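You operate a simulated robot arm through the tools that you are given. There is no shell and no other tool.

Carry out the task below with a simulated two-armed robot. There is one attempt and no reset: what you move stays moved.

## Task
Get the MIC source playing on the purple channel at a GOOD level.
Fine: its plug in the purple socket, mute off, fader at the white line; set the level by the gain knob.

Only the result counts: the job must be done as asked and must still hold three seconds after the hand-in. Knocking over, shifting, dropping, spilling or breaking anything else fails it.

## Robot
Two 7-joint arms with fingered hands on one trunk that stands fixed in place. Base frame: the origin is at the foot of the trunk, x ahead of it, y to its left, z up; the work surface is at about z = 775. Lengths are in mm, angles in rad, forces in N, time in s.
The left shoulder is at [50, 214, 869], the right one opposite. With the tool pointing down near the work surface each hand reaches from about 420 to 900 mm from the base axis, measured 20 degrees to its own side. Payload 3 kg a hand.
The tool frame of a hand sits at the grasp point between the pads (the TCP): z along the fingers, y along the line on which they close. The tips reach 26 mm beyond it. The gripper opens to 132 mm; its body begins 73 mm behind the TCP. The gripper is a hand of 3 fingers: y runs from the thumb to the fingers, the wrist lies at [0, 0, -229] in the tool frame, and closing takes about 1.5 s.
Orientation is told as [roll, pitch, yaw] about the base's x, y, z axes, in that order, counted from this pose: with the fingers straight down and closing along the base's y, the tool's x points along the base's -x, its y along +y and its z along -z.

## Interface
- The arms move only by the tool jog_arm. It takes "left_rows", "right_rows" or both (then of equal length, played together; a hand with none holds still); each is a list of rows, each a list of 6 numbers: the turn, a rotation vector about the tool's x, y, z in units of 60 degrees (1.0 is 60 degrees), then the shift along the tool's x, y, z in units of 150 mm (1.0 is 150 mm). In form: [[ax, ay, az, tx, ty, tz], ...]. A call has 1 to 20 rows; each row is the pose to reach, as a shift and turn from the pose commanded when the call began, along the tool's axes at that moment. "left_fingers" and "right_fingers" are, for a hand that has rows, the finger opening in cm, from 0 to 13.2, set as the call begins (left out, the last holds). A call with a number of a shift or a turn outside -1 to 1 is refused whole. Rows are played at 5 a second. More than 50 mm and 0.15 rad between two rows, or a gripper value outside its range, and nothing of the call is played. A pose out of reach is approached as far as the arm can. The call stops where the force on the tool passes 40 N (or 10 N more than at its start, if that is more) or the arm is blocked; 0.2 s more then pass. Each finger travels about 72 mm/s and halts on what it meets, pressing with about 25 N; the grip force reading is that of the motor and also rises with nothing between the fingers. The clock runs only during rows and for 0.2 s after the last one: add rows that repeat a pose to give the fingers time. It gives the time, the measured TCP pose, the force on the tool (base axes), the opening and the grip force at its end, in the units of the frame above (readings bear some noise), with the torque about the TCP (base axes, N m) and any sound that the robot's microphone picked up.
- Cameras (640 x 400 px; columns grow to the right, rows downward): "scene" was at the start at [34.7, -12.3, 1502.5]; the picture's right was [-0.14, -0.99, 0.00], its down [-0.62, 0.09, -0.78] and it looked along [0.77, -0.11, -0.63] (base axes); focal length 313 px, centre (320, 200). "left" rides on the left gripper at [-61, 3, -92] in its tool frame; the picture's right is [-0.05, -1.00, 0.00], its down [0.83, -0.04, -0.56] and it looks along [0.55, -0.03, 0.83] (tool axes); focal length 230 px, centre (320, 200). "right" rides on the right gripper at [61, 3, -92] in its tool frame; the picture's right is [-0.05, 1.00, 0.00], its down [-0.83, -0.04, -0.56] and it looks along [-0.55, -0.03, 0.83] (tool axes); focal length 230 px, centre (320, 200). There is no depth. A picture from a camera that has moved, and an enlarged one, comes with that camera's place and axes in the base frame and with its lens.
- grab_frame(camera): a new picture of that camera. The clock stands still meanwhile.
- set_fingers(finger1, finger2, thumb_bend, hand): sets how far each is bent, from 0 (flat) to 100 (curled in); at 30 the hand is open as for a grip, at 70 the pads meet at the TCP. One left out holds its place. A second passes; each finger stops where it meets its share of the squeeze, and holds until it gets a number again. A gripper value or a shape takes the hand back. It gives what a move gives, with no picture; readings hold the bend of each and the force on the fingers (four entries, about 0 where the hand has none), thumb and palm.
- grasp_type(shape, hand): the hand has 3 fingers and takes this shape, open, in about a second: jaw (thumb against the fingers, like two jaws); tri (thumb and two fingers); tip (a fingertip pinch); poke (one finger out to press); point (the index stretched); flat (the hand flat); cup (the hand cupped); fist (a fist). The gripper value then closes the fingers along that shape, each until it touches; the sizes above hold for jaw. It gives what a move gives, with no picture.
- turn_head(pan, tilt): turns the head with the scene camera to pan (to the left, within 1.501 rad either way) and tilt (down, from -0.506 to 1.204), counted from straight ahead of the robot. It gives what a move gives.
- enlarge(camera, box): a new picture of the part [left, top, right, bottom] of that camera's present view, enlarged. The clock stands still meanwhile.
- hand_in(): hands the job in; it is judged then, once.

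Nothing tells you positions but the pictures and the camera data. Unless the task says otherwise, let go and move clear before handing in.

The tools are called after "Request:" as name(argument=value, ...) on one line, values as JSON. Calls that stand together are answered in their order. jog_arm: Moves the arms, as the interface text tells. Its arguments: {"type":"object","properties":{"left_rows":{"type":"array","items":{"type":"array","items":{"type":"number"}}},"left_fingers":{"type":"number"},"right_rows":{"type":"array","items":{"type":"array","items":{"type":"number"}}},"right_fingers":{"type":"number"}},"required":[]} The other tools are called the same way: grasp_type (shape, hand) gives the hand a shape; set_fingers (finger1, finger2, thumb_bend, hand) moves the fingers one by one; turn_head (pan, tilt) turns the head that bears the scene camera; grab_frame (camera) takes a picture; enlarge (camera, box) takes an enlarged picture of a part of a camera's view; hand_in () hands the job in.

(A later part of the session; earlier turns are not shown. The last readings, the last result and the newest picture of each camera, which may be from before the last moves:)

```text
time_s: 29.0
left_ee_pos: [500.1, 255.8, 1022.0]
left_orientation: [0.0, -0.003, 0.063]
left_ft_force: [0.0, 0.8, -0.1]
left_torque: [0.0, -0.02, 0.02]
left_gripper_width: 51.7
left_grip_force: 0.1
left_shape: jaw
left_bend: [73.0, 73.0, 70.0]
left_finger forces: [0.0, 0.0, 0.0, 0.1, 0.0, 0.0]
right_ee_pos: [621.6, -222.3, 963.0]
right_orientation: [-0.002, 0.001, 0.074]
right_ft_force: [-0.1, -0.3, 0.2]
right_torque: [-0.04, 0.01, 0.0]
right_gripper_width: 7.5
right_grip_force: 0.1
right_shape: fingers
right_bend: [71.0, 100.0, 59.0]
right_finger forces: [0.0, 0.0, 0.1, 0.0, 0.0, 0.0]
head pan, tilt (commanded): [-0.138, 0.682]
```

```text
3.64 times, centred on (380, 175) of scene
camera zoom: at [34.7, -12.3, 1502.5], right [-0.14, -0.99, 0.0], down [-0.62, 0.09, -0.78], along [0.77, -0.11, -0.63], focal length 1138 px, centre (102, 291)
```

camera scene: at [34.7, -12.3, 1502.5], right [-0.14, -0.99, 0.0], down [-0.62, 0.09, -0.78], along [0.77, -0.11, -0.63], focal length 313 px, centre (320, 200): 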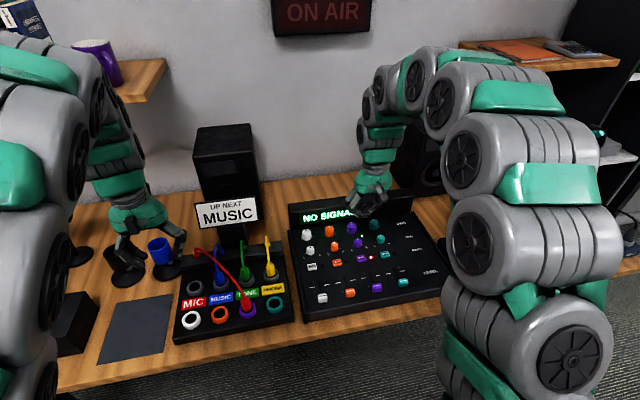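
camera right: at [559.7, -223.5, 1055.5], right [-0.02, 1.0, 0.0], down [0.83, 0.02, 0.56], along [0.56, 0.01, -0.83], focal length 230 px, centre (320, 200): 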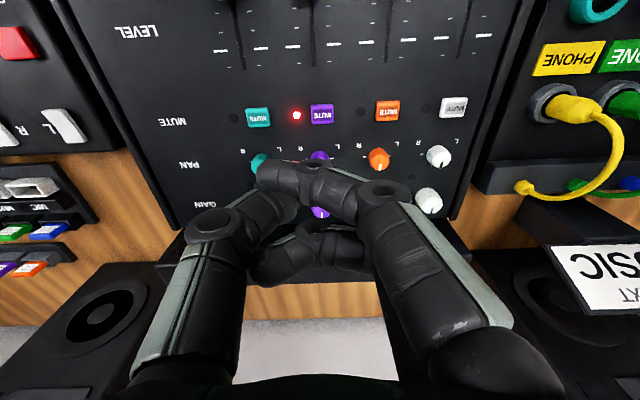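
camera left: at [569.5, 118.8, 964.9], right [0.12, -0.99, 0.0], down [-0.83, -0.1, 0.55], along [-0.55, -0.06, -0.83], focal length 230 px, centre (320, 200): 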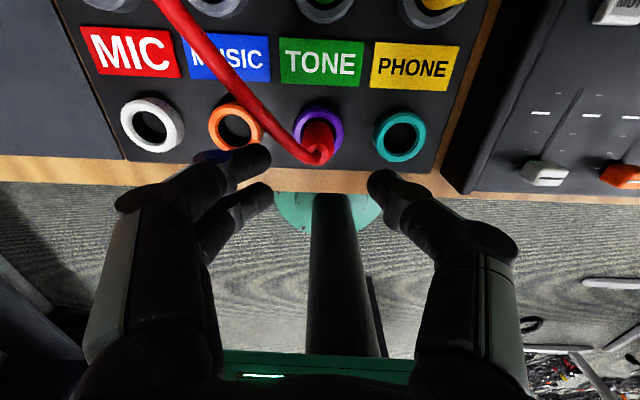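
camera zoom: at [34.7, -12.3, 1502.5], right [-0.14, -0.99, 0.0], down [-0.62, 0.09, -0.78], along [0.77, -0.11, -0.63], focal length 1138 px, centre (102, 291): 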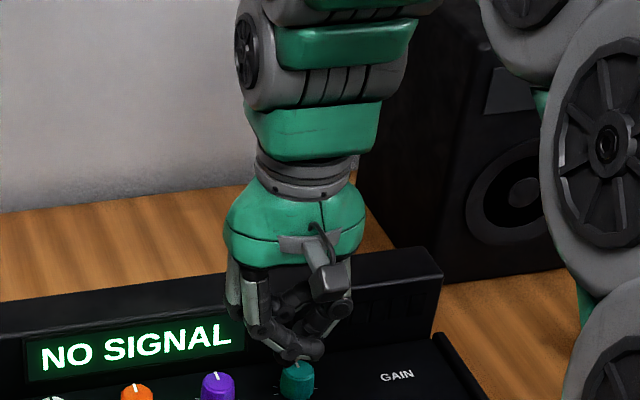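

Finger1 at 70 crosses past the axis, so I'll straighten it somewhat and keep opening the thumb out of the way.

Request:
set_fingers(hand="right", finger1=50, finger2=100, thumb_bend=10)

Request:
grab_frame(camera="right")

Request:
enlarge(camera="scene", box=[320, 120, 440, 230])

```text
time_s: 30.0
left_ee_pos: [500.1, 255.8, 1024.1]
left_orientation: [0.001, -0.002, 0.065]
left_ft_force: [-0.2, -0.8, 0.0]
left_torque: [0.0, -0.02, 0.03]
left_gripper_width: 51.4
left_grip_force: 0.2
left_shape: jaw
left_bend: [73.0, 73.0, 70.0]
left_finger forces: [0.0, 0.0, 0.0, 0.1, 0.1, 0.1]
right_ee_pos: [621.5, -220.9, 964.0]
right_orientation: [0.0, -0.001, 0.077]
right_ft_force: [0.3, -0.5, -0.2]
right_torque: [0.01, 0.02, 0.02]
right_gripper_width: 7.8
right_grip_force: 0.2
right_shape: fingers
right_bend: [56.0, 100.0, 54.0]
right_finger forces: [0.1, 0.1, 0.0, 0.0, 0.0, 0.1]
head pan, tilt (commanded): [-0.138, 0.682]
```

```text
taken
camera right: at [559.7, -223.5, 1055.6], right [-0.02, 1.0, 0.0], down [0.83, 0.02, 0.56], along [0.56, 0.01, -0.83], focal length 230 px, centre (320, 200)
```

right: 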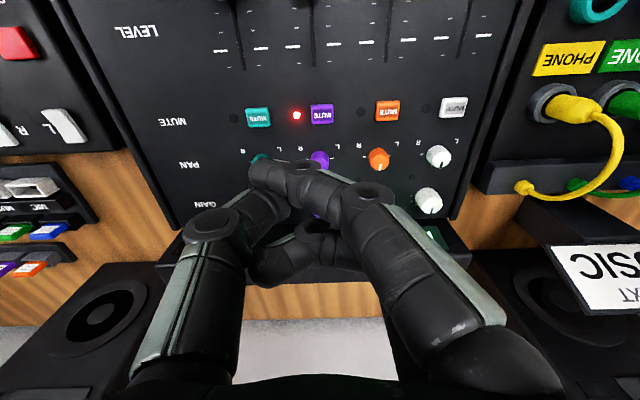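

```text
3.64 times, centred on (380, 175) of scene
camera zoom: at [34.7, -12.3, 1502.5], right [-0.14, -0.99, 0.0], down [-0.62, 0.09, -0.78], along [0.77, -0.11, -0.63], focal length 1138 px, centre (102, 291)
```

zoom: 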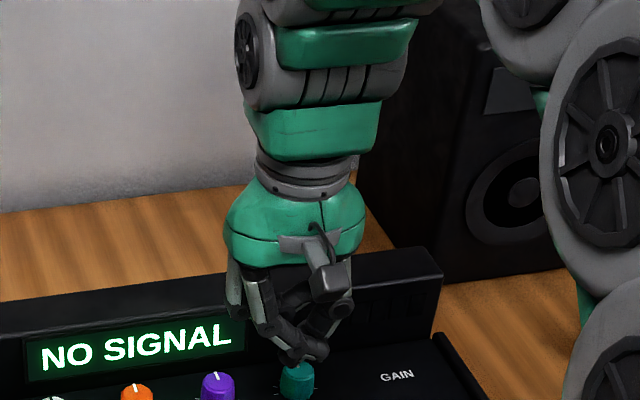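

Single-finger posing tangles the finger with the thumb. I'll try the tip shape, which should close to a narrow pinched tip.

Request:
grasp_type(shape="tip", hand="right")

Request:
jog_arm(right_rows=[[0, 0, 0, 0, 0, 0], [0, 0, 0, 0, 0, 0], [0, 0, 0, 0, 0, 0], [0, 0, 0, 0, 0, 0], [0, 0, 0, 0, 0, 0]])

Request:
grab_frame(camera="right")

Request:
enlarge(camera="scene", box=[320, 120, 440, 230])

```text
time_s: 30.9
left_ee_pos: [498.6, 255.4, 1022.9]
left_orientation: [-0.001, -0.004, 0.065]
left_ft_force: [0.1, 0.4, 0.0]
left_torque: [0.02, 0.0, 0.02]
left_gripper_width: 51.9
left_grip_force: 0.0
left_shape: jaw
left_bend: [73.0, 73.0, 70.0]
left_finger forces: [0.0, 0.0, 0.0, 0.0, 0.1, 0.1]
right_ee_pos: [622.2, -222.5, 963.4]
right_orientation: [-0.001, 0.0, 0.074]
right_ft_force: [-0.4, -0.2, -0.5]
right_torque: [0.0, 0.0, 0.01]
right_gripper_width: 131.9
right_grip_force: 0.1
right_shape: tip
right_bend: [30.0, 30.0, 30.0]
right_finger forces: [0.0, 0.1, 0.0, 0.0, 0.1, 0.0]
head pan, tilt (commanded): [-0.138, 0.682]
```

```text
time_s: 32.1
left_ee_pos: [499.0, 255.4, 1024.1]
left_orientation: [-0.001, -0.002, 0.063]
left_ft_force: [-0.6, 0.0, -0.9]
left_torque: [0.04, -0.04, 0.0]
left_gripper_width: 51.7
left_grip_force: 0.0
left_shape: jaw
left_bend: [73.0, 73.0, 70.0]
left_finger forces: [0.0, 0.0, 0.0, 0.0, 0.0, 0.0]
right_ee_pos: [621.7, -221.9, 963.7]
right_orientation: [0.0, 0.001, 0.075]
right_ft_force: [0.1, 0.1, -0.3]
right_torque: [0.02, 0.01, -0.01]
right_gripper_width: 132.0
right_grip_force: 0.0
right_shape: tip
right_bend: [30.0, 30.0, 30.0]
right_finger forces: [0.0, 0.0, 0.0, 0.0, 0.1, 0.0]
head pan, tilt (commanded): [-0.138, 0.682]
```

```text
taken
camera right: at [559.7, -223.5, 1055.5], right [-0.02, 1.0, 0.0], down [0.83, 0.02, 0.56], along [0.56, 0.01, -0.83], focal length 230 px, centre (320, 200)
```

right: 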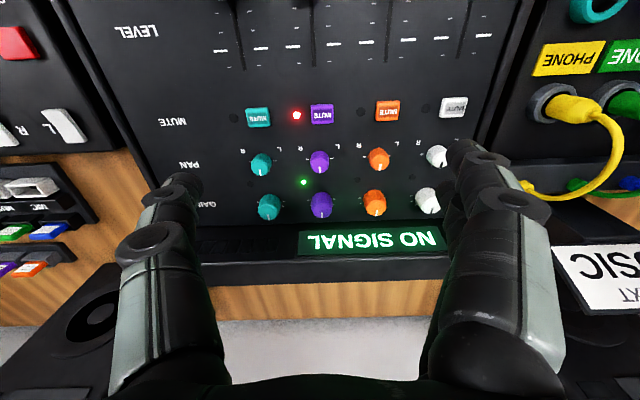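

```text
3.64 times, centred on (380, 175) of scene
camera zoom: at [34.7, -12.3, 1502.5], right [-0.14, -0.99, 0.0], down [-0.62, 0.09, -0.78], along [0.77, -0.11, -0.63], focal length 1138 px, centre (102, 291)
```

zoom: 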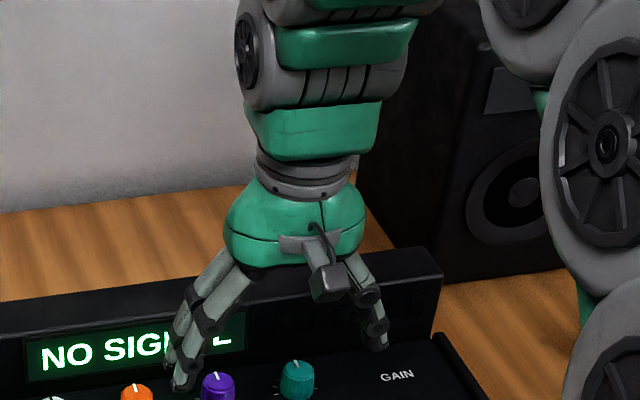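

Open, this gives a clear view of the mixer. I'll take zooms for triangulation, then close the tip.

Request:
enlarge(camera="right", box=[230, 20, 410, 130])

Request:
enlarge(camera="right", box=[230, 90, 410, 220])

Request:
jog_arm(right_rows=[[0, 0, 0, 0, 0, 0], [0, 0, 0, 0, 0, 0], [0, 0, 0, 0, 0, 0], [0, 0, 0, 0, 0, 0], [0, 0, 0, 0, 0, 0], [0, 0, 0, 0, 0, 0], [0, 0, 0, 0, 0, 0], [0, 0, 0, 0, 0, 0]], right_fingers=0)

Request:
grab_frame(camera="right")

Request:
enlarge(camera="scene", box=[320, 120, 440, 230])

```text
3.56 times, centred on (320, 75) of right
camera zoom: at [559.7, -223.5, 1055.5], right [-0.02, 1.0, 0.0], down [0.83, 0.02, 0.56], along [0.56, 0.01, -0.83], focal length 818 px, centre (320, 644)
```

zoom: 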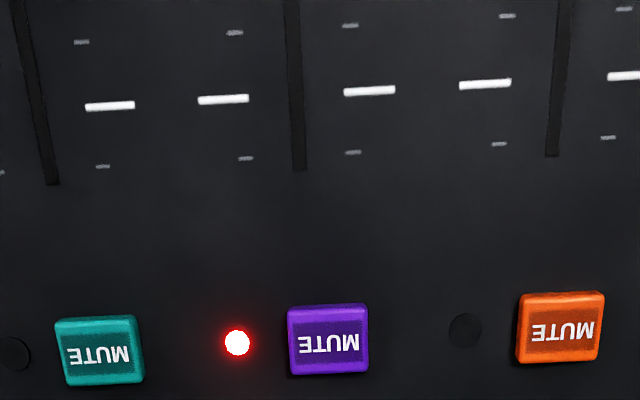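

```text
3.08 times, centred on (320, 155) of right
camera zoom: at [559.7, -223.5, 1055.5], right [-0.02, 1.0, 0.0], down [0.83, 0.02, 0.56], along [0.56, 0.01, -0.83], focal length 708 px, centre (320, 338)
```

zoom: 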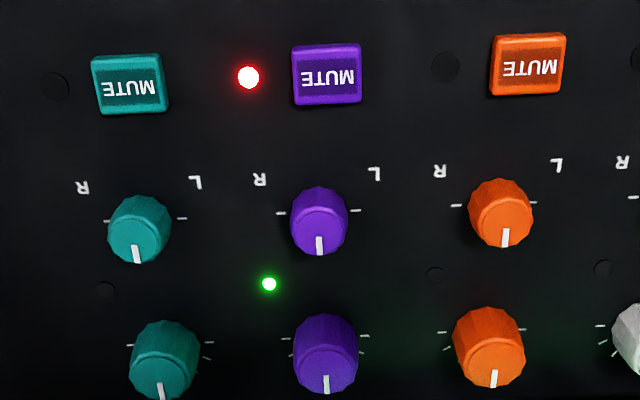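

```text
time_s: 33.9
left_ee_pos: [499.8, 255.1, 1023.6]
left_orientation: [0.001, -0.004, 0.064]
left_ft_force: [0.9, 0.6, -0.1]
left_torque: [-0.01, 0.01, 0.0]
left_gripper_width: 51.7
left_grip_force: 0.0
left_shape: jaw
left_bend: [73.0, 73.0, 70.0]
left_finger forces: [0.0, 0.0, 0.0, 0.0, 0.1, 0.1]
right_ee_pos: [621.2, -221.4, 963.8]
right_orientation: [0.001, 0.002, 0.076]
right_ft_force: [-0.2, -0.3, -0.5]
right_torque: [0.01, -0.01, -0.02]
right_gripper_width: 0.1
right_grip_force: 24.7
right_shape: tip
right_bend: [64.0, 64.0, 66.0]
right_finger forces: [0.1, 0.1, 0.0, 0.1, 0.1, 0.0]
head pan, tilt (commanded): [-0.138, 0.682]
```

```text
taken
camera right: at [559.8, -223.5, 1055.6], right [-0.02, 1.0, 0.0], down [0.83, 0.02, 0.56], along [0.56, 0.01, -0.83], focal length 230 px, centre (320, 200)
```

right: 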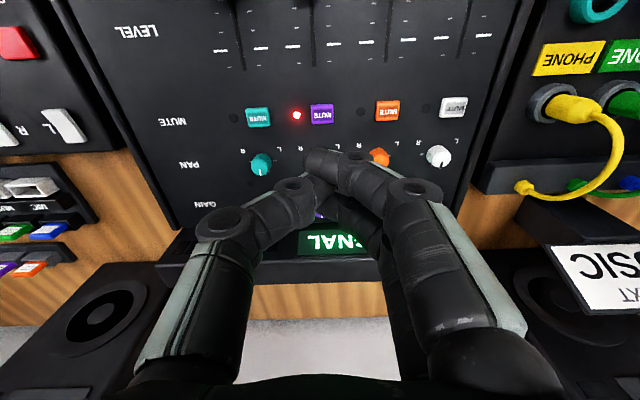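

```text
3.64 times, centred on (380, 175) of scene
camera zoom: at [34.7, -12.3, 1502.5], right [-0.14, -0.99, 0.0], down [-0.62, 0.09, -0.78], along [0.77, -0.11, -0.63], focal length 1138 px, centre (102, 291)
```

zoom: 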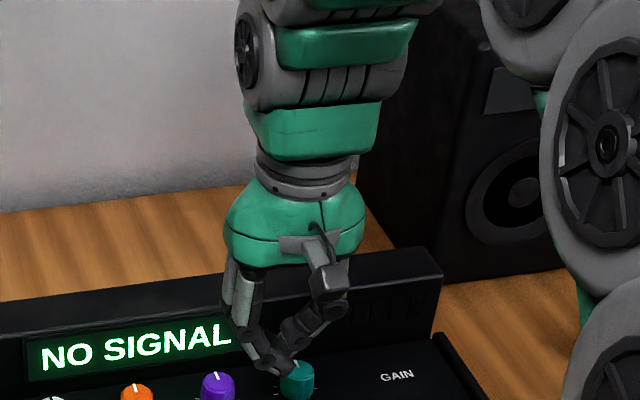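

In tip shape all three fingertips meet on the tool axis about 32 mm below the TCP, which is a good presser. The mute button top is at about (622.5, -220, 788), so I'll descend to about 25 mm above it and check alignment.

Request:
jog_arm(right_rows=[[0, 0, 0, 0, 0, 0.25], [0, 0, 0, 0, 0, 0.5], [0, 0, 0, 0, 0, 0.7], [0, 0, 0, 0, 0, 0.79], [0, 0, 0, 0, 0, 0.79]])

Request:
grab_frame(camera="right")

Request:
enlarge(camera="scene", box=[320, 195, 420, 285])

```text
time_s: 35.1
left_ee_pos: [498.8, 255.7, 1022.8]
left_orientation: [-0.001, -0.003, 0.064]
left_ft_force: [-0.5, -0.7, 0.2]
left_torque: [0.0, 0.0, 0.0]
left_gripper_width: 51.8
left_grip_force: 0.0
left_shape: jaw
left_bend: [73.0, 73.0, 70.0]
left_finger forces: [0.0, 0.0, 0.0, 0.0, 0.1, 0.1]
right_ee_pos: [622.2, -222.3, 845.6]
right_orientation: [-0.001, -0.001, 0.074]
right_ft_force: [0.2, -0.2, 0.0]
right_torque: [0.01, -0.01, 0.01]
right_gripper_width: 0.0
right_grip_force: 25.3
right_shape: tip
right_bend: [64.0, 64.0, 66.0]
right_finger forces: [0.1, 0.1, 0.0, 0.0, 0.0, 0.1]
head pan, tilt (commanded): [-0.138, 0.682]
```

```text
taken
camera right: at [560.6, -223.0, 937.6], right [-0.02, 1.0, 0.0], down [0.83, 0.02, 0.55], along [0.55, 0.01, -0.83], focal length 230 px, centre (320, 200)
```

right: 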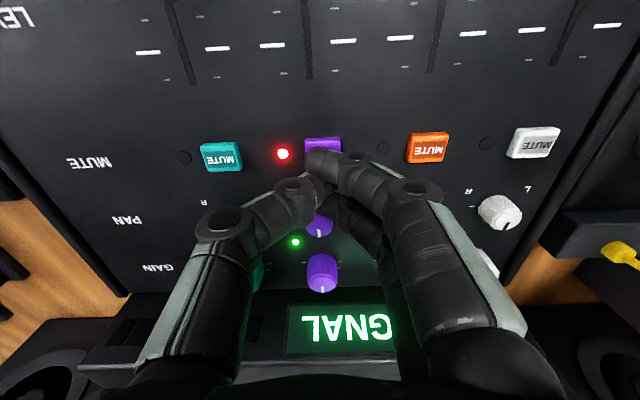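

```text
4.44 times, centred on (370, 240) of scene
camera zoom: at [34.7, -12.3, 1502.5], right [-0.14, -0.99, 0.0], down [-0.62, 0.09, -0.78], along [0.77, -0.11, -0.63], focal length 1391 px, centre (98, 22)
```

zoom: 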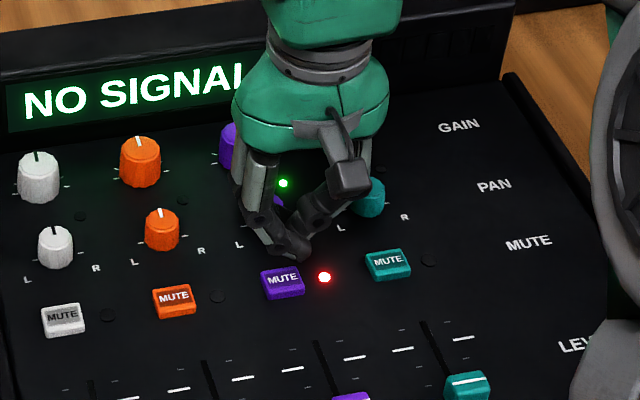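

Request:
enlarge(camera="scene", box=[355, 225, 405, 265])

Request:
enlarge(camera="right", box=[260, 110, 400, 230])

```text
10.00 times, centred on (380, 245) of scene
camera zoom: at [34.7, -12.3, 1502.5], right [-0.14, -0.99, 0.0], down [-0.62, 0.09, -0.78], along [0.77, -0.11, -0.63], focal length 3130 px, centre (-280, -250)
```

zoom: 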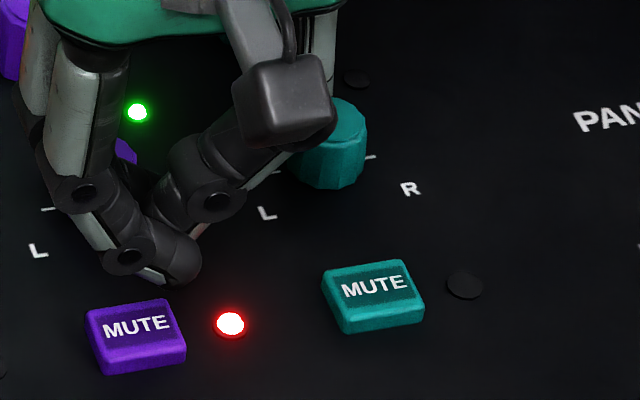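

```text
3.33 times, centred on (330, 170) of right
camera zoom: at [560.6, -223.0, 937.6], right [-0.02, 1.0, 0.0], down [0.83, 0.02, 0.55], along [0.55, 0.01, -0.83], focal length 767 px, centre (287, 300)
```

zoom: 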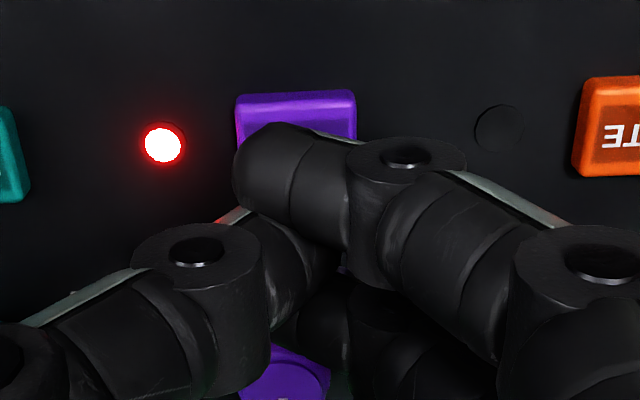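

The fingertip cluster spans about 30×20 mm, which fits on the button. I'll shift 3 mm to +y and descend to just above it.

Request:
jog_arm(right_rows=[[0, 0, 0, 0, 0.02, 0.04], [0, 0, 0, 0, 0.02, 0.08], [0, 0, 0, 0, 0.02, 0.12], [0, 0, 0, 0, 0.02, 0.12]])

Request:
enlarge(camera="scene", box=[355, 225, 405, 265])

Request:
enlarge(camera="right", box=[260, 110, 400, 230])

```text
time_s: 36.1
left_ee_pos: [498.5, 255.0, 1023.8]
left_orientation: [-0.001, -0.003, 0.064]
left_ft_force: [0.4, 0.9, 0.0]
left_torque: [0.01, -0.04, 0.02]
left_gripper_width: 52.0
left_grip_force: 0.0
left_shape: jaw
left_bend: [73.0, 73.0, 70.0]
left_finger forces: [0.1, 0.1, 0.0, 0.1, 0.0, 0.0]
right_ee_pos: [621.6, -218.5, 827.9]
right_orientation: [0.001, 0.001, 0.076]
right_ft_force: [1.0, 0.0, 0.0]
right_torque: [0.02, -0.02, 0.01]
right_gripper_width: 0.1
right_grip_force: 25.1
right_shape: tip
right_bend: [64.0, 64.0, 66.0]
right_finger forces: [0.1, 0.0, 0.0, 0.0, 0.0, 0.0]
head pan, tilt (commanded): [-0.138, 0.682]
```

```text
10.00 times, centred on (380, 245) of scene
camera zoom: at [34.7, -12.3, 1502.5], right [-0.14, -0.99, 0.0], down [-0.62, 0.09, -0.78], along [0.77, -0.11, -0.63], focal length 3130 px, centre (-280, -250)
```

zoom: 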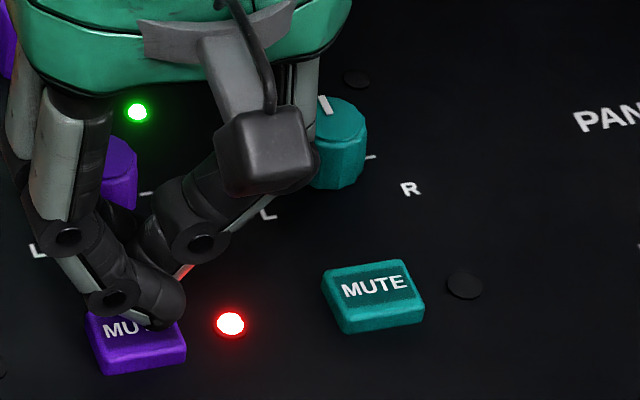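

```text
3.33 times, centred on (330, 170) of right
camera zoom: at [560.4, -220.0, 920.6], right [-0.02, 1.0, 0.0], down [0.83, 0.02, 0.56], along [0.56, 0.01, -0.83], focal length 767 px, centre (287, 300)
```

zoom: 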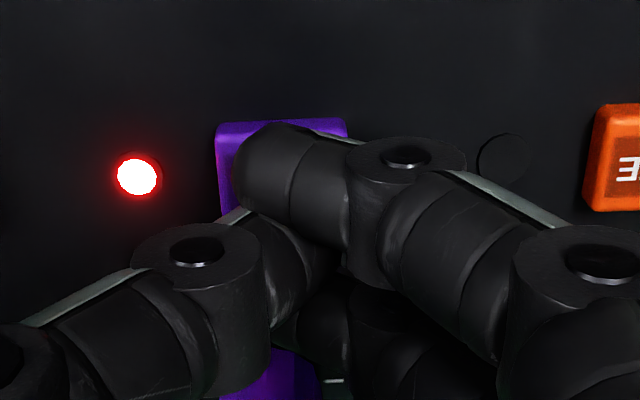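

The fingertip is right over the button, so I'll press down gently in small steps.

Request:
jog_arm(right_rows=[[0, 0, 0, 0, 0, 0.013], [0, 0, 0, 0, 0, 0.026], [0, 0, 0, 0, 0, 0.04], [0, 0, 0, 0, 0, 0.053], [0, 0, 0, 0, 0, 0.053]])

Request:
enlarge(camera="scene", box=[355, 225, 405, 265])

```text
time_s: 37.3
left_ee_pos: [499.4, 255.2, 1022.8]
left_orientation: [0.0, -0.003, 0.064]
left_ft_force: [0.4, 0.7, -0.4]
left_torque: [-0.01, 0.01, 0.02]
left_gripper_width: 51.6
left_grip_force: 0.1
left_shape: jaw
left_bend: [73.0, 73.0, 70.0]
left_finger forces: [0.0, 0.0, 0.0, 0.1, 0.1, 0.0]
right_ee_pos: [621.8, -217.0, 820.0]
right_orientation: [0.001, 0.0, 0.077]
right_ft_force: [-0.1, -0.7, -0.4]
right_torque: [-0.02, 0.0, -0.04]
right_gripper_width: 0.0
right_grip_force: 25.0
right_shape: tip
right_bend: [64.0, 64.0, 66.0]
right_finger forces: [0.0, 0.0, 0.1, 0.0, 0.1, 0.0]
head pan, tilt (commanded): [-0.138, 0.682]
```

```text
10.00 times, centred on (380, 245) of scene
camera zoom: at [34.7, -12.3, 1502.5], right [-0.14, -0.99, 0.0], down [-0.62, 0.09, -0.78], along [0.77, -0.11, -0.63], focal length 3130 px, centre (-280, -250)
```

zoom: 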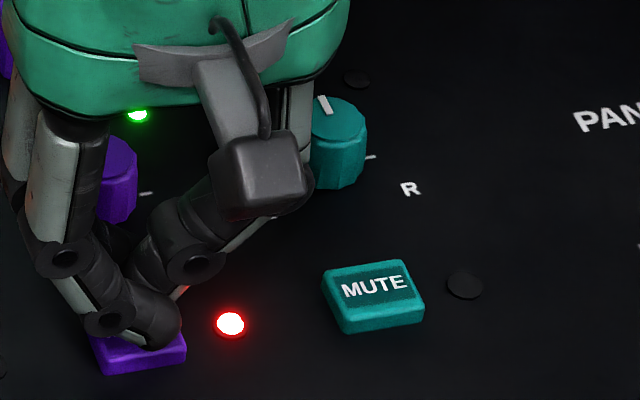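

No contact yet, so I'll continue down slowly.

Request:
jog_arm(right_rows=[[0, 0, 0, 0, 0, 0.01], [0, 0, 0, 0, 0, 0.02], [0, 0, 0, 0, 0, 0.03], [0, 0, 0, 0, 0, 0.04]])

Request:
enlarge(camera="scene", box=[355, 225, 405, 265])

```text
time_s: 38.3
left_ee_pos: [499.7, 254.1, 1023.7]
left_orientation: [-0.001, -0.003, 0.065]
left_ft_force: [0.5, -0.9, -1.0]
left_torque: [0.01, -0.02, 0.01]
left_gripper_width: 51.5
left_grip_force: 0.1
left_shape: jaw
left_bend: [73.0, 73.0, 70.0]
left_finger forces: [0.1, 0.0, 0.0, 0.0, 0.1, 0.1]
right_ee_pos: [620.8, -218.9, 813.9]
right_orientation: [0.0, 0.001, 0.076]
right_ft_force: [-0.4, 0.4, 0.3]
right_torque: [0.0, -0.02, -0.01]
right_gripper_width: 0.1
right_grip_force: 24.9
right_shape: tip
right_bend: [64.0, 64.0, 66.0]
right_finger forces: [0.0, 0.0, 0.0, 0.0, 0.0, 0.1]
head pan, tilt (commanded): [-0.138, 0.682]
```

```text
10.00 times, centred on (380, 245) of scene
camera zoom: at [34.7, -12.3, 1502.5], right [-0.14, -0.99, 0.0], down [-0.62, 0.09, -0.78], along [0.77, -0.11, -0.63], focal length 3130 px, centre (-280, -250)
```

zoom: 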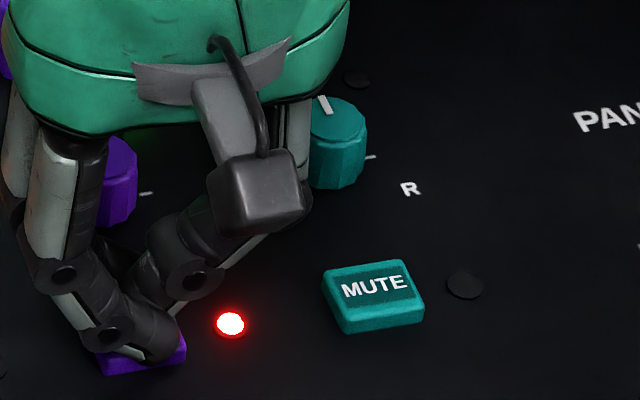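

Request:
jog_arm(right_rows=[[0, 0, 0, 0, 0, 0.01], [0, 0, 0, 0, 0, 0.02], [0, 0, 0, 0, 0, 0.03], [0, 0, 0, 0, 0, 0.04]])

Request:
enlarge(camera="scene", box=[345, 220, 405, 265])

Request:
enlarge(camera="right", box=[240, 90, 400, 230])

```text
time_s: 39.3
left_ee_pos: [498.2, 255.2, 1023.9]
left_orientation: [-0.001, -0.003, 0.064]
left_ft_force: [-0.4, 0.1, -0.4]
left_torque: [-0.01, 0.02, 0.02]
left_gripper_width: 51.8
left_grip_force: 0.0
left_shape: jaw
left_bend: [73.0, 73.0, 70.0]
left_finger forces: [0.0, 0.0, 0.0, 0.1, 0.1, 0.0]
right_ee_pos: [621.9, -217.8, 807.6]
right_orientation: [0.001, 0.002, 0.077]
right_ft_force: [-1.0, 0.0, -0.1]
right_torque: [-0.02, -0.01, -0.01]
right_gripper_width: 0.0
right_grip_force: 25.3
right_shape: tip
right_bend: [64.0, 64.0, 66.0]
right_finger forces: [0.0, 0.1, 0.0, 0.0, 0.0, 0.0]
head pan, tilt (commanded): [-0.138, 0.682]
```

```text
8.89 times, centred on (375, 242) of scene
camera zoom: at [34.7, -12.3, 1502.5], right [-0.14, -0.99, 0.0], down [-0.62, 0.09, -0.78], along [0.77, -0.11, -0.63], focal length 2782 px, centre (-169, -178)
```

zoom: 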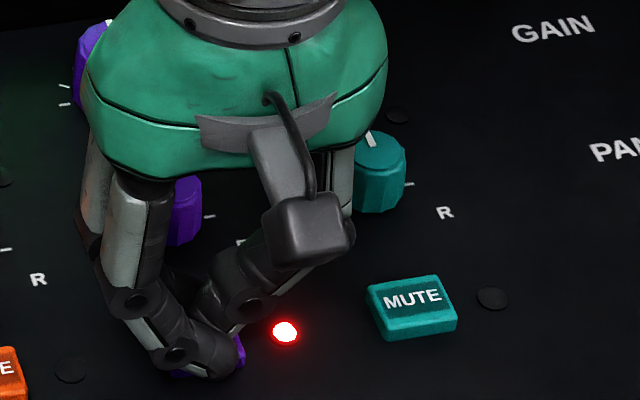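

```text
2.86 times, centred on (320, 160) of right
camera zoom: at [559.8, -219.6, 899.7], right [-0.02, 1.0, 0.0], down [0.83, 0.02, 0.56], along [0.56, 0.01, -0.83], focal length 657 px, centre (320, 314)
```

zoom: 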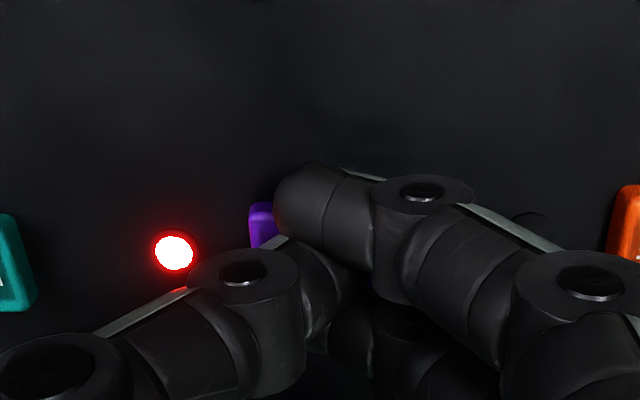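

The two fingers straddle the button in x, because finger1's tip is about 16 mm in front of the TCP. I'll raise the hand and shift it about +13 mm in x so finger1 lands on the button.

Request:
jog_arm(right_rows=[[0, 0, 0, 0, 0, -0.07], [0, 0, 0, 0, 0, -0.14], [0, 0, 0, -0.05, -0.0035, -0.14], [0, 0, 0, -0.0867, -0.0066, -0.14], [0, 0, 0, -0.0867, -0.0066, -0.14]])

Request:
enlarge(camera="scene", box=[345, 220, 405, 265])

Request:
enlarge(camera="right", box=[240, 90, 400, 230])

```text
time_s: 40.5
left_ee_pos: [499.9, 255.8, 1023.8]
left_orientation: [0.0, -0.003, 0.065]
left_ft_force: [0.0, -0.1, -0.6]
left_torque: [0.02, -0.03, 0.01]
left_gripper_width: 51.8
left_grip_force: 0.1
left_shape: jaw
left_bend: [73.0, 73.0, 70.0]
left_finger forces: [0.1, 0.0, 0.1, 0.0, 0.2, 0.1]
right_ee_pos: [633.5, -218.3, 828.6]
right_orientation: [-0.001, 0.001, 0.077]
right_ft_force: [0.8, 0.0, -0.1]
right_torque: [0.02, 0.02, 0.0]
right_gripper_width: 0.0
right_grip_force: 25.0
right_shape: tip
right_bend: [64.0, 64.0, 66.0]
right_finger forces: [0.1, 0.1, 0.0, 0.0, 0.0, 0.0]
head pan, tilt (commanded): [-0.138, 0.682]
```

```text
8.89 times, centred on (375, 242) of scene
camera zoom: at [34.7, -12.3, 1502.5], right [-0.14, -0.99, 0.0], down [-0.62, 0.09, -0.78], along [0.77, -0.11, -0.63], focal length 2782 px, centre (-169, -178)
```

zoom: 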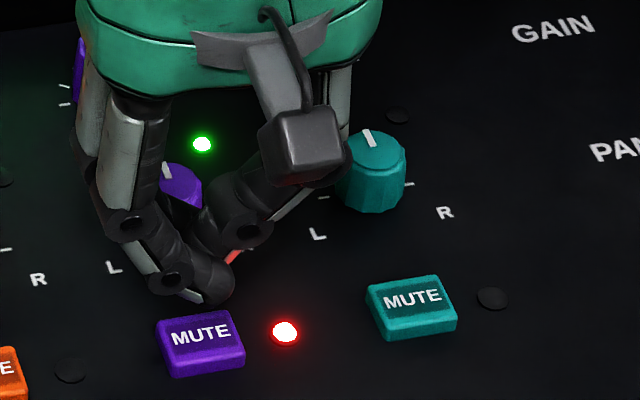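

```text
2.86 times, centred on (320, 160) of right
camera zoom: at [572.9, -219.7, 921.1], right [-0.02, 1.0, 0.0], down [0.83, 0.02, 0.56], along [0.56, 0.01, -0.83], focal length 657 px, centre (320, 314)
```

zoom: 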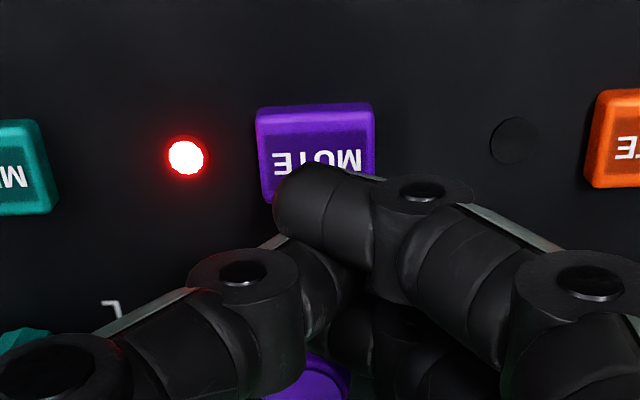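

Finger1 now lines up with the button at about (617, -219). I'll add 3 mm in x and descend in small steps to press it.

Request:
jog_arm(right_rows=[[0, 0, 0, -0.02, 0, 0.04], [0, 0, 0, -0.02, 0, 0.08], [0, 0, 0, -0.02, 0, 0.093], [0, 0, 0, -0.02, 0, 0.107], [0, 0, 0, -0.02, 0, 0.12]])

Request:
enlarge(camera="scene", box=[345, 220, 405, 265])

```text
time_s: 41.7
left_ee_pos: [499.2, 256.0, 1023.8]
left_orientation: [0.001, -0.004, 0.065]
left_ft_force: [1.5, -0.2, 0.4]
left_torque: [0.01, 0.0, 0.0]
left_gripper_width: 51.4
left_grip_force: 0.1
left_shape: jaw
left_bend: [73.0, 73.0, 70.0]
left_finger forces: [0.1, 0.0, 0.1, 0.0, 0.0, 0.0]
right_ee_pos: [638.2, -217.7, 809.6]
right_orientation: [-0.001, 0.001, 0.076]
right_ft_force: [-0.2, -0.8, 0.3]
right_torque: [-0.03, 0.01, -0.01]
right_gripper_width: 0.2
right_grip_force: 24.9
right_shape: tip
right_bend: [64.0, 64.0, 66.0]
right_finger forces: [0.1, 0.0, 0.0, 0.1, 0.1, 0.1]
head pan, tilt (commanded): [-0.138, 0.682]
```

```text
8.89 times, centred on (375, 242) of scene
camera zoom: at [34.7, -12.3, 1502.5], right [-0.14, -0.99, 0.0], down [-0.62, 0.09, -0.78], along [0.77, -0.11, -0.63], focal length 2782 px, centre (-169, -178)
```

zoom: 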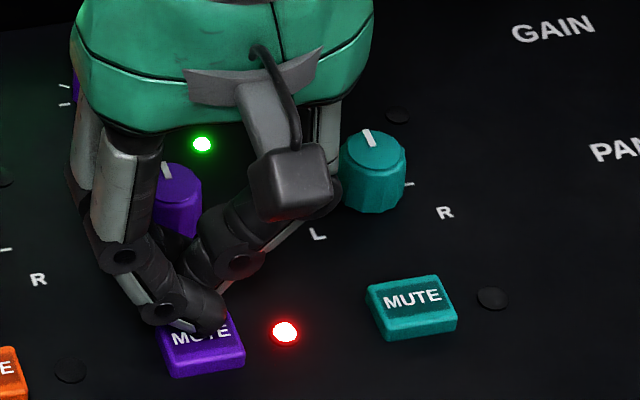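

Request:
jog_arm(right_rows=[[0, 0, 0, 0, 0, 0.01], [0, 0, 0, 0, 0, 0.02], [0, 0, 0, 0, 0, 0.03], [0, 0, 0, 0, 0, 0.03]])

Request:
enlarge(camera="scene", box=[345, 220, 405, 265])

```text
time_s: 42.7
left_ee_pos: [499.3, 255.1, 1023.1]
left_orientation: [0.001, -0.004, 0.064]
left_ft_force: [0.2, 0.3, 0.2]
left_torque: [-0.03, -0.02, 0.03]
left_gripper_width: 51.6
left_grip_force: 0.0
left_shape: jaw
left_bend: [73.0, 73.0, 70.0]
left_finger forces: [0.0, 0.0, 0.0, 0.0, 0.0, 0.1]
right_ee_pos: [638.0, -217.7, 806.3]
right_orientation: [0.0, 0.0, 0.075]
right_ft_force: [0.5, 0.3, 2.2]
right_torque: [0.0, 0.02, 0.0]
right_gripper_width: 0.0
right_grip_force: 24.4
right_shape: tip
right_bend: [64.0, 64.0, 66.0]
right_finger forces: [0.1, 0.0, 0.0, 0.1, 0.1, 0.0]
head pan, tilt (commanded): [-0.138, 0.682]
heard: click
```

```text
8.89 times, centred on (375, 242) of scene
camera zoom: at [34.7, -12.3, 1502.5], right [-0.14, -0.99, 0.0], down [-0.62, 0.09, -0.78], along [0.77, -0.11, -0.63], focal length 2782 px, centre (-169, -178)
```

zoom: 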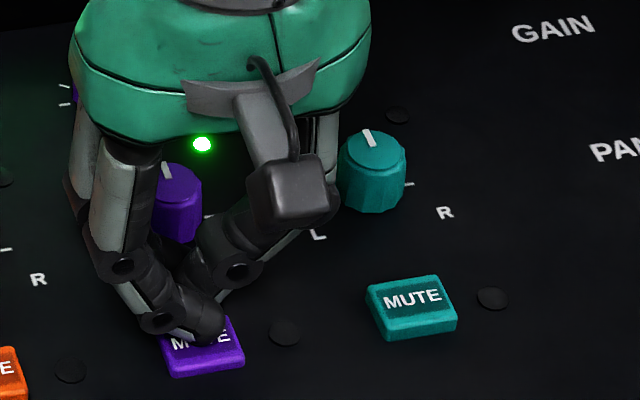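

I heard a click and the red mute light is off. I'll lift straight up and check that it stays off.

Request:
jog_arm(right_rows=[[0, 0, 0, 0, 0, -0.05], [0, 0, 0, 0, 0, -0.2], [0, 0, 0, 0, 0, -0.4], [0, 0, 0, 0, 0, -0.6], [0, 0, 0, 0, 0, -0.6]])

Request:
enlarge(camera="scene", box=[280, 190, 430, 310])

```text
time_s: 43.9
left_ee_pos: [500.4, 254.8, 1024.8]
left_orientation: [0.0, -0.004, 0.064]
left_ft_force: [0.1, 0.1, 0.2]
left_torque: [0.03, -0.02, 0.01]
left_gripper_width: 51.8
left_grip_force: 0.0
left_shape: jaw
left_bend: [73.0, 73.0, 70.0]
left_finger forces: [0.1, 0.0, 0.0, 0.0, 0.0, 0.0]
right_ee_pos: [637.8, -217.1, 896.9]
right_orientation: [-0.001, 0.0, 0.078]
right_ft_force: [-0.4, -0.6, -0.3]
right_torque: [0.03, 0.01, -0.03]
right_gripper_width: 0.0
right_grip_force: 25.1
right_shape: tip
right_bend: [64.0, 64.0, 66.0]
right_finger forces: [0.0, 0.0, 0.1, 0.0, 0.1, 0.1]
head pan, tilt (commanded): [-0.138, 0.682]
```

```text
3.33 times, centred on (355, 250) of scene
camera zoom: at [34.7, -12.3, 1502.5], right [-0.14, -0.99, 0.0], down [-0.62, 0.09, -0.78], along [0.77, -0.11, -0.63], focal length 1043 px, centre (203, 33)
```

zoom: 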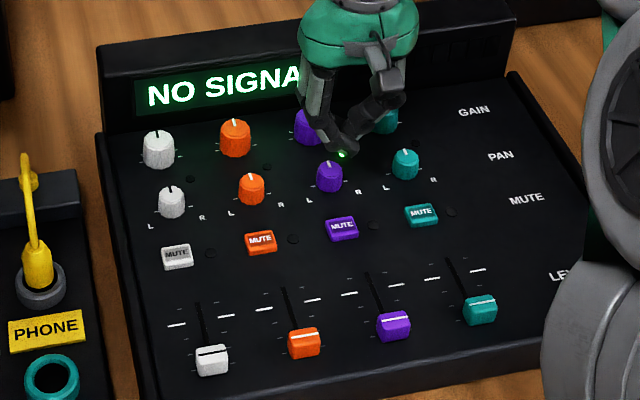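

The mute stays off. I'll push the purple fader up next, moving the closed fingertips to in front of the cap (robot side) so I can push it toward +x to the white line.

Request:
jog_arm(right_rows=[[0, 0, 0, 0.3, 0, 0], [0, 0, 0, 0.6, -0.005, 0], [0, 0, 0, 0.9, -0.01, 0], [0, 0, 0, 1.0, -0.015, 0], [0, 0, 0, 1.0, -0.015, 0]])

Request:
jog_arm(right_rows=[[0, 0, 0, 0.19, 0, 0], [0, 0, 0, 0.19, 0, 0.2], [0, 0, 0, 0.19, 0, 0.33], [0, 0, 0, 0.19, 0, 0.33]])

Request:
enlarge(camera="scene", box=[320, 240, 440, 330])

Request:
grab_frame(camera="right")

```text
time_s: 45.1
left_ee_pos: [500.4, 255.4, 1024.4]
left_orientation: [-0.001, -0.004, 0.064]
left_ft_force: [-0.5, 0.0, 0.7]
left_torque: [0.01, 0.02, -0.03]
left_gripper_width: 51.7
left_grip_force: 0.0
left_shape: jaw
left_bend: [73.0, 73.0, 70.0]
left_finger forces: [0.0, 0.1, 0.1, 0.0, 0.1, 0.0]
right_ee_pos: [487.2, -230.6, 897.9]
right_orientation: [0.0, 0.001, 0.077]
right_ft_force: [-0.4, -0.3, -0.3]
right_torque: [-0.02, -0.02, -0.04]
right_gripper_width: 0.1
right_grip_force: 25.7
right_shape: tip
right_bend: [64.0, 64.0, 66.0]
right_finger forces: [0.0, 0.1, 0.0, 0.0, 0.0, 0.1]
head pan, tilt (commanded): [-0.138, 0.682]
```

```text
time_s: 46.1
left_ee_pos: [499.2, 254.1, 1023.3]
left_orientation: [-0.001, -0.003, 0.066]
left_ft_force: [-0.6, 0.4, 0.3]
left_torque: [0.03, -0.03, -0.04]
left_gripper_width: 51.7
left_grip_force: 0.1
left_shape: jaw
left_bend: [73.0, 73.0, 70.0]
left_finger forces: [0.1, 0.0, 0.0, 0.1, 0.1, 0.0]
right_ee_pos: [459.8, -234.7, 848.6]
right_orientation: [-0.001, 0.001, 0.077]
right_ft_force: [0.4, 0.5, 0.7]
right_torque: [-0.02, -0.02, -0.01]
right_gripper_width: 0.1
right_grip_force: 25.5
right_shape: tip
right_bend: [64.0, 64.0, 66.0]
right_finger forces: [0.1, 0.0, 0.0, 0.1, 0.0, 0.1]
head pan, tilt (commanded): [-0.138, 0.682]
```

```text
4.44 times, centred on (380, 285) of scene
camera zoom: at [34.7, -12.3, 1502.5], right [-0.14, -0.99, 0.0], down [-0.62, 0.09, -0.78], along [0.77, -0.11, -0.63], focal length 1391 px, centre (53, -178)
```

zoom: 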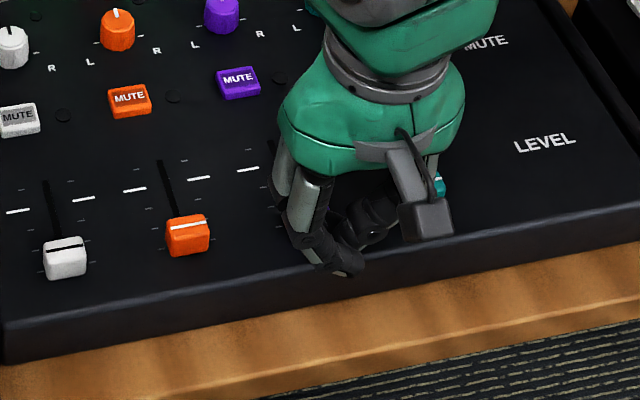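

```text
taken
camera right: at [399.6, -235.2, 939.5], right [-0.02, 1.0, 0.0], down [0.83, 0.02, 0.56], along [0.56, 0.01, -0.83], focal length 230 px, centre (320, 200)
```

right: 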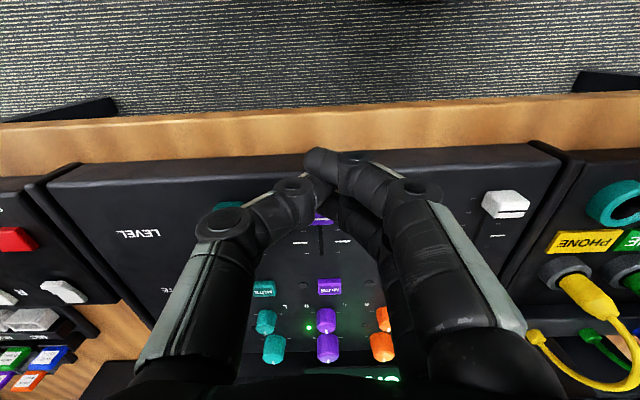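

The fingertips are clear in front of the cap. The tip bottom is about 20 mm below the TCP, going by the button press, so I'll lower to about z=805.

Request:
jog_arm(right_rows=[[0, 0, 0, 0, 0, 0.1], [0, 0, 0, 0, 0, 0.2], [0, 0, 0, 0, 0, 0.25], [0, 0, 0, 0, 0, 0.29], [0, 0, 0, 0, 0, 0.29]])

Request:
enlarge(camera="scene", box=[320, 240, 440, 330])

Request:
enlarge(camera="right", box=[240, 110, 400, 270])

```text
time_s: 47.3
left_ee_pos: [499.9, 254.9, 1024.0]
left_orientation: [0.0, -0.004, 0.066]
left_ft_force: [-0.8, 0.2, -0.2]
left_torque: [0.0, 0.01, -0.01]
left_gripper_width: 51.5
left_grip_force: 0.0
left_shape: jaw
left_bend: [73.0, 73.0, 70.0]
left_finger forces: [0.0, 0.1, 0.1, 0.1, 0.0, 0.0]
right_ee_pos: [459.7, -233.6, 804.0]
right_orientation: [0.002, 0.0, 0.077]
right_ft_force: [0.4, 0.6, -0.9]
right_torque: [-0.01, 0.03, 0.02]
right_gripper_width: 0.0
right_grip_force: 25.0
right_shape: tip
right_bend: [64.0, 64.0, 66.0]
right_finger forces: [0.0, 0.0, 0.0, 0.0, 0.0, 0.1]
head pan, tilt (commanded): [-0.138, 0.682]
```

```text
4.44 times, centred on (380, 285) of scene
camera zoom: at [34.7, -12.3, 1502.5], right [-0.14, -0.99, 0.0], down [-0.62, 0.09, -0.78], along [0.77, -0.11, -0.63], focal length 1391 px, centre (53, -178)
```

zoom: 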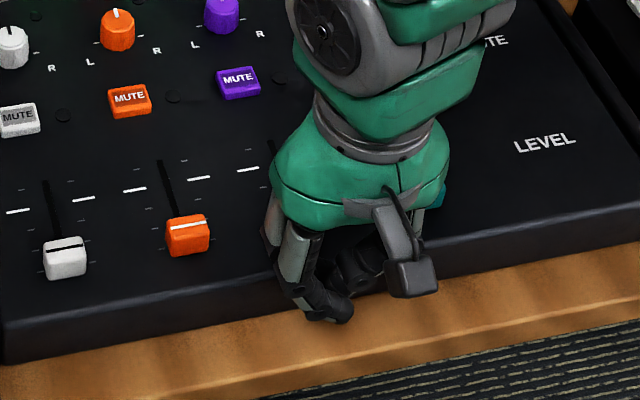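

```text
2.50 times, centred on (320, 190) of right
camera zoom: at [398.2, -234.9, 895.9], right [-0.02, 1.0, 0.0], down [0.83, 0.02, 0.56], along [0.56, 0.01, -0.83], focal length 575 px, centre (320, 225)
```

zoom: 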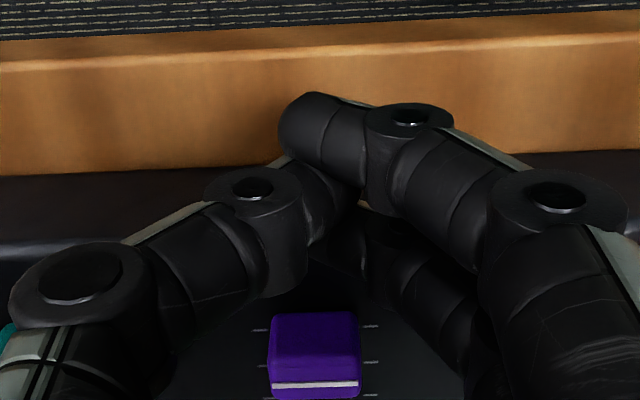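

Request:
enlarge(camera="right", box=[290, 170, 370, 260])

```text
4.44 times, centred on (330, 215) of right
camera zoom: at [398.2, -234.9, 895.9], right [-0.02, 1.0, 0.0], down [0.83, 0.02, 0.56], along [0.56, 0.01, -0.83], focal length 1022 px, centre (276, 133)
```

zoom: 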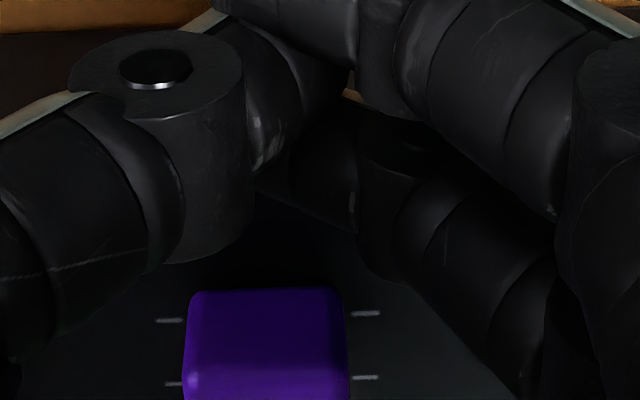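

Finger2's tip lines up with the cap's right half. I'll shift 4 mm to -y to centre it and advance toward the cap.

Request:
jog_arm(right_rows=[[0, 0, 0, 0, -0.027, 0], [0, 0, 0, -0.04, -0.027, 0], [0, 0, 0, -0.08, -0.027, 0], [0, 0, 0, -0.08, -0.027, 0]])

Request:
enlarge(camera="right", box=[270, 150, 370, 260])

Request:
enlarge(camera="scene", box=[320, 240, 440, 330])

```text
time_s: 48.3
left_ee_pos: [499.9, 254.5, 1023.4]
left_orientation: [0.001, -0.005, 0.063]
left_ft_force: [0.5, -0.6, 0.6]
left_torque: [-0.01, 0.01, 0.02]
left_gripper_width: 51.7
left_grip_force: 0.0
left_shape: jaw
left_bend: [73.0, 73.0, 70.0]
left_finger forces: [0.0, 0.0, 0.1, 0.0, 0.1, 0.0]
right_ee_pos: [472.2, -237.1, 802.2]
right_orientation: [0.0, 0.001, 0.075]
right_ft_force: [-0.3, 0.2, 0.1]
right_torque: [0.02, -0.02, 0.0]
right_gripper_width: 0.0
right_grip_force: 25.1
right_shape: tip
right_bend: [64.0, 64.0, 66.0]
right_finger forces: [0.1, 0.1, 0.0, 0.1, 0.1, 0.0]
head pan, tilt (commanded): [-0.138, 0.682]
```

```text
3.64 times, centred on (320, 205) of right
camera zoom: at [411.1, -238.9, 895.6], right [-0.02, 1.0, 0.0], down [0.83, 0.02, 0.56], along [0.56, 0.01, -0.83], focal length 837 px, centre (320, 182)
```

zoom: 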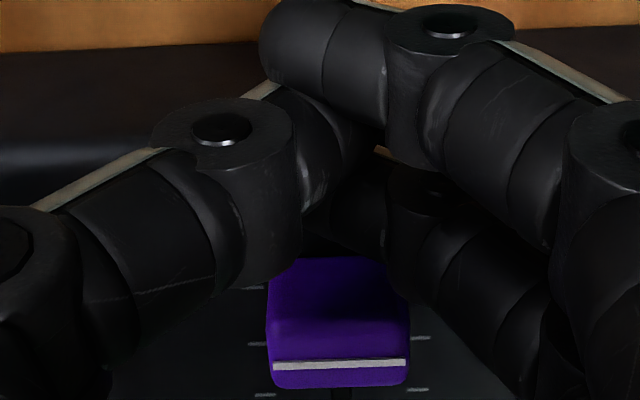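

```text
4.44 times, centred on (380, 285) of scene
camera zoom: at [34.7, -12.3, 1502.5], right [-0.14, -0.99, 0.0], down [-0.62, 0.09, -0.78], along [0.77, -0.11, -0.63], focal length 1391 px, centre (53, -178)
```

zoom: 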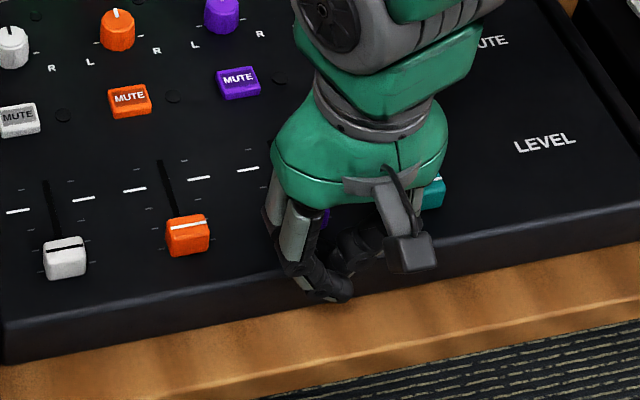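

Request:
jog_arm(right_rows=[[0, 0, 0, -0.03, 0, 0], [0, 0, 0, -0.06, 0, 0], [0, 0, 0, -0.09, 0, 0], [0, 0, 0, -0.12, 0, 0], [0, 0, 0, -0.12, 0, 0]])

Request:
enlarge(camera="right", box=[270, 170, 370, 280])

Request:
enlarge(camera="scene", box=[320, 240, 440, 330])

```text
time_s: 49.5
left_ee_pos: [499.4, 254.2, 1023.3]
left_orientation: [0.0, -0.003, 0.064]
left_ft_force: [-0.3, -0.8, 0.5]
left_torque: [0.01, -0.02, 0.02]
left_gripper_width: 51.7
left_grip_force: 0.0
left_shape: jaw
left_bend: [73.0, 73.0, 70.0]
left_finger forces: [0.0, 0.1, 0.1, 0.1, 0.0, 0.0]
right_ee_pos: [489.6, -235.5, 804.1]
right_orientation: [0.0, -0.001, 0.076]
right_ft_force: [-2.3, 0.2, -1.2]
right_torque: [0.0, 0.05, 0.02]
right_gripper_width: 0.0
right_grip_force: 25.0
right_shape: tip
right_bend: [64.0, 64.0, 66.0]
right_finger forces: [0.0, 0.0, 0.0, 0.1, 0.0, 0.1]
head pan, tilt (commanded): [-0.138, 0.682]
```

```text
3.64 times, centred on (320, 225) of right
camera zoom: at [428.4, -236.9, 896.0], right [-0.02, 1.0, 0.0], down [0.83, 0.02, 0.55], along [0.55, 0.01, -0.83], focal length 837 px, centre (320, 109)
```

zoom: 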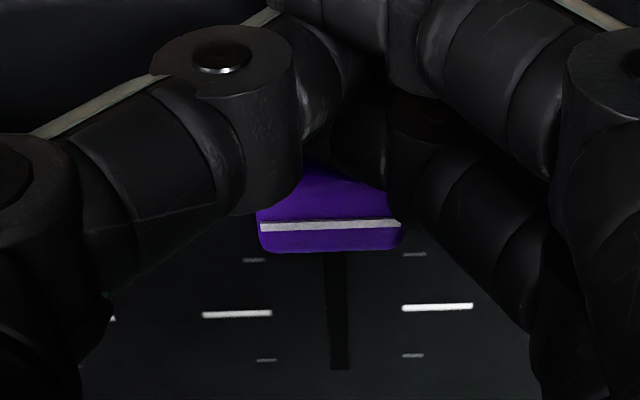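

```text
4.44 times, centred on (380, 285) of scene
camera zoom: at [34.6, -12.3, 1502.5], right [-0.14, -0.99, 0.0], down [-0.62, 0.09, -0.78], along [0.77, -0.11, -0.63], focal length 1391 px, centre (53, -178)
```

zoom: 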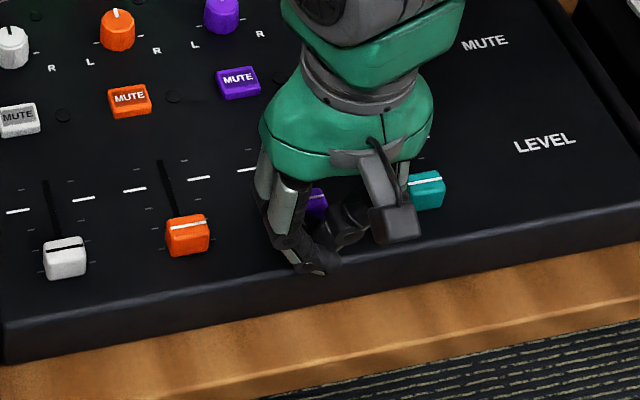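

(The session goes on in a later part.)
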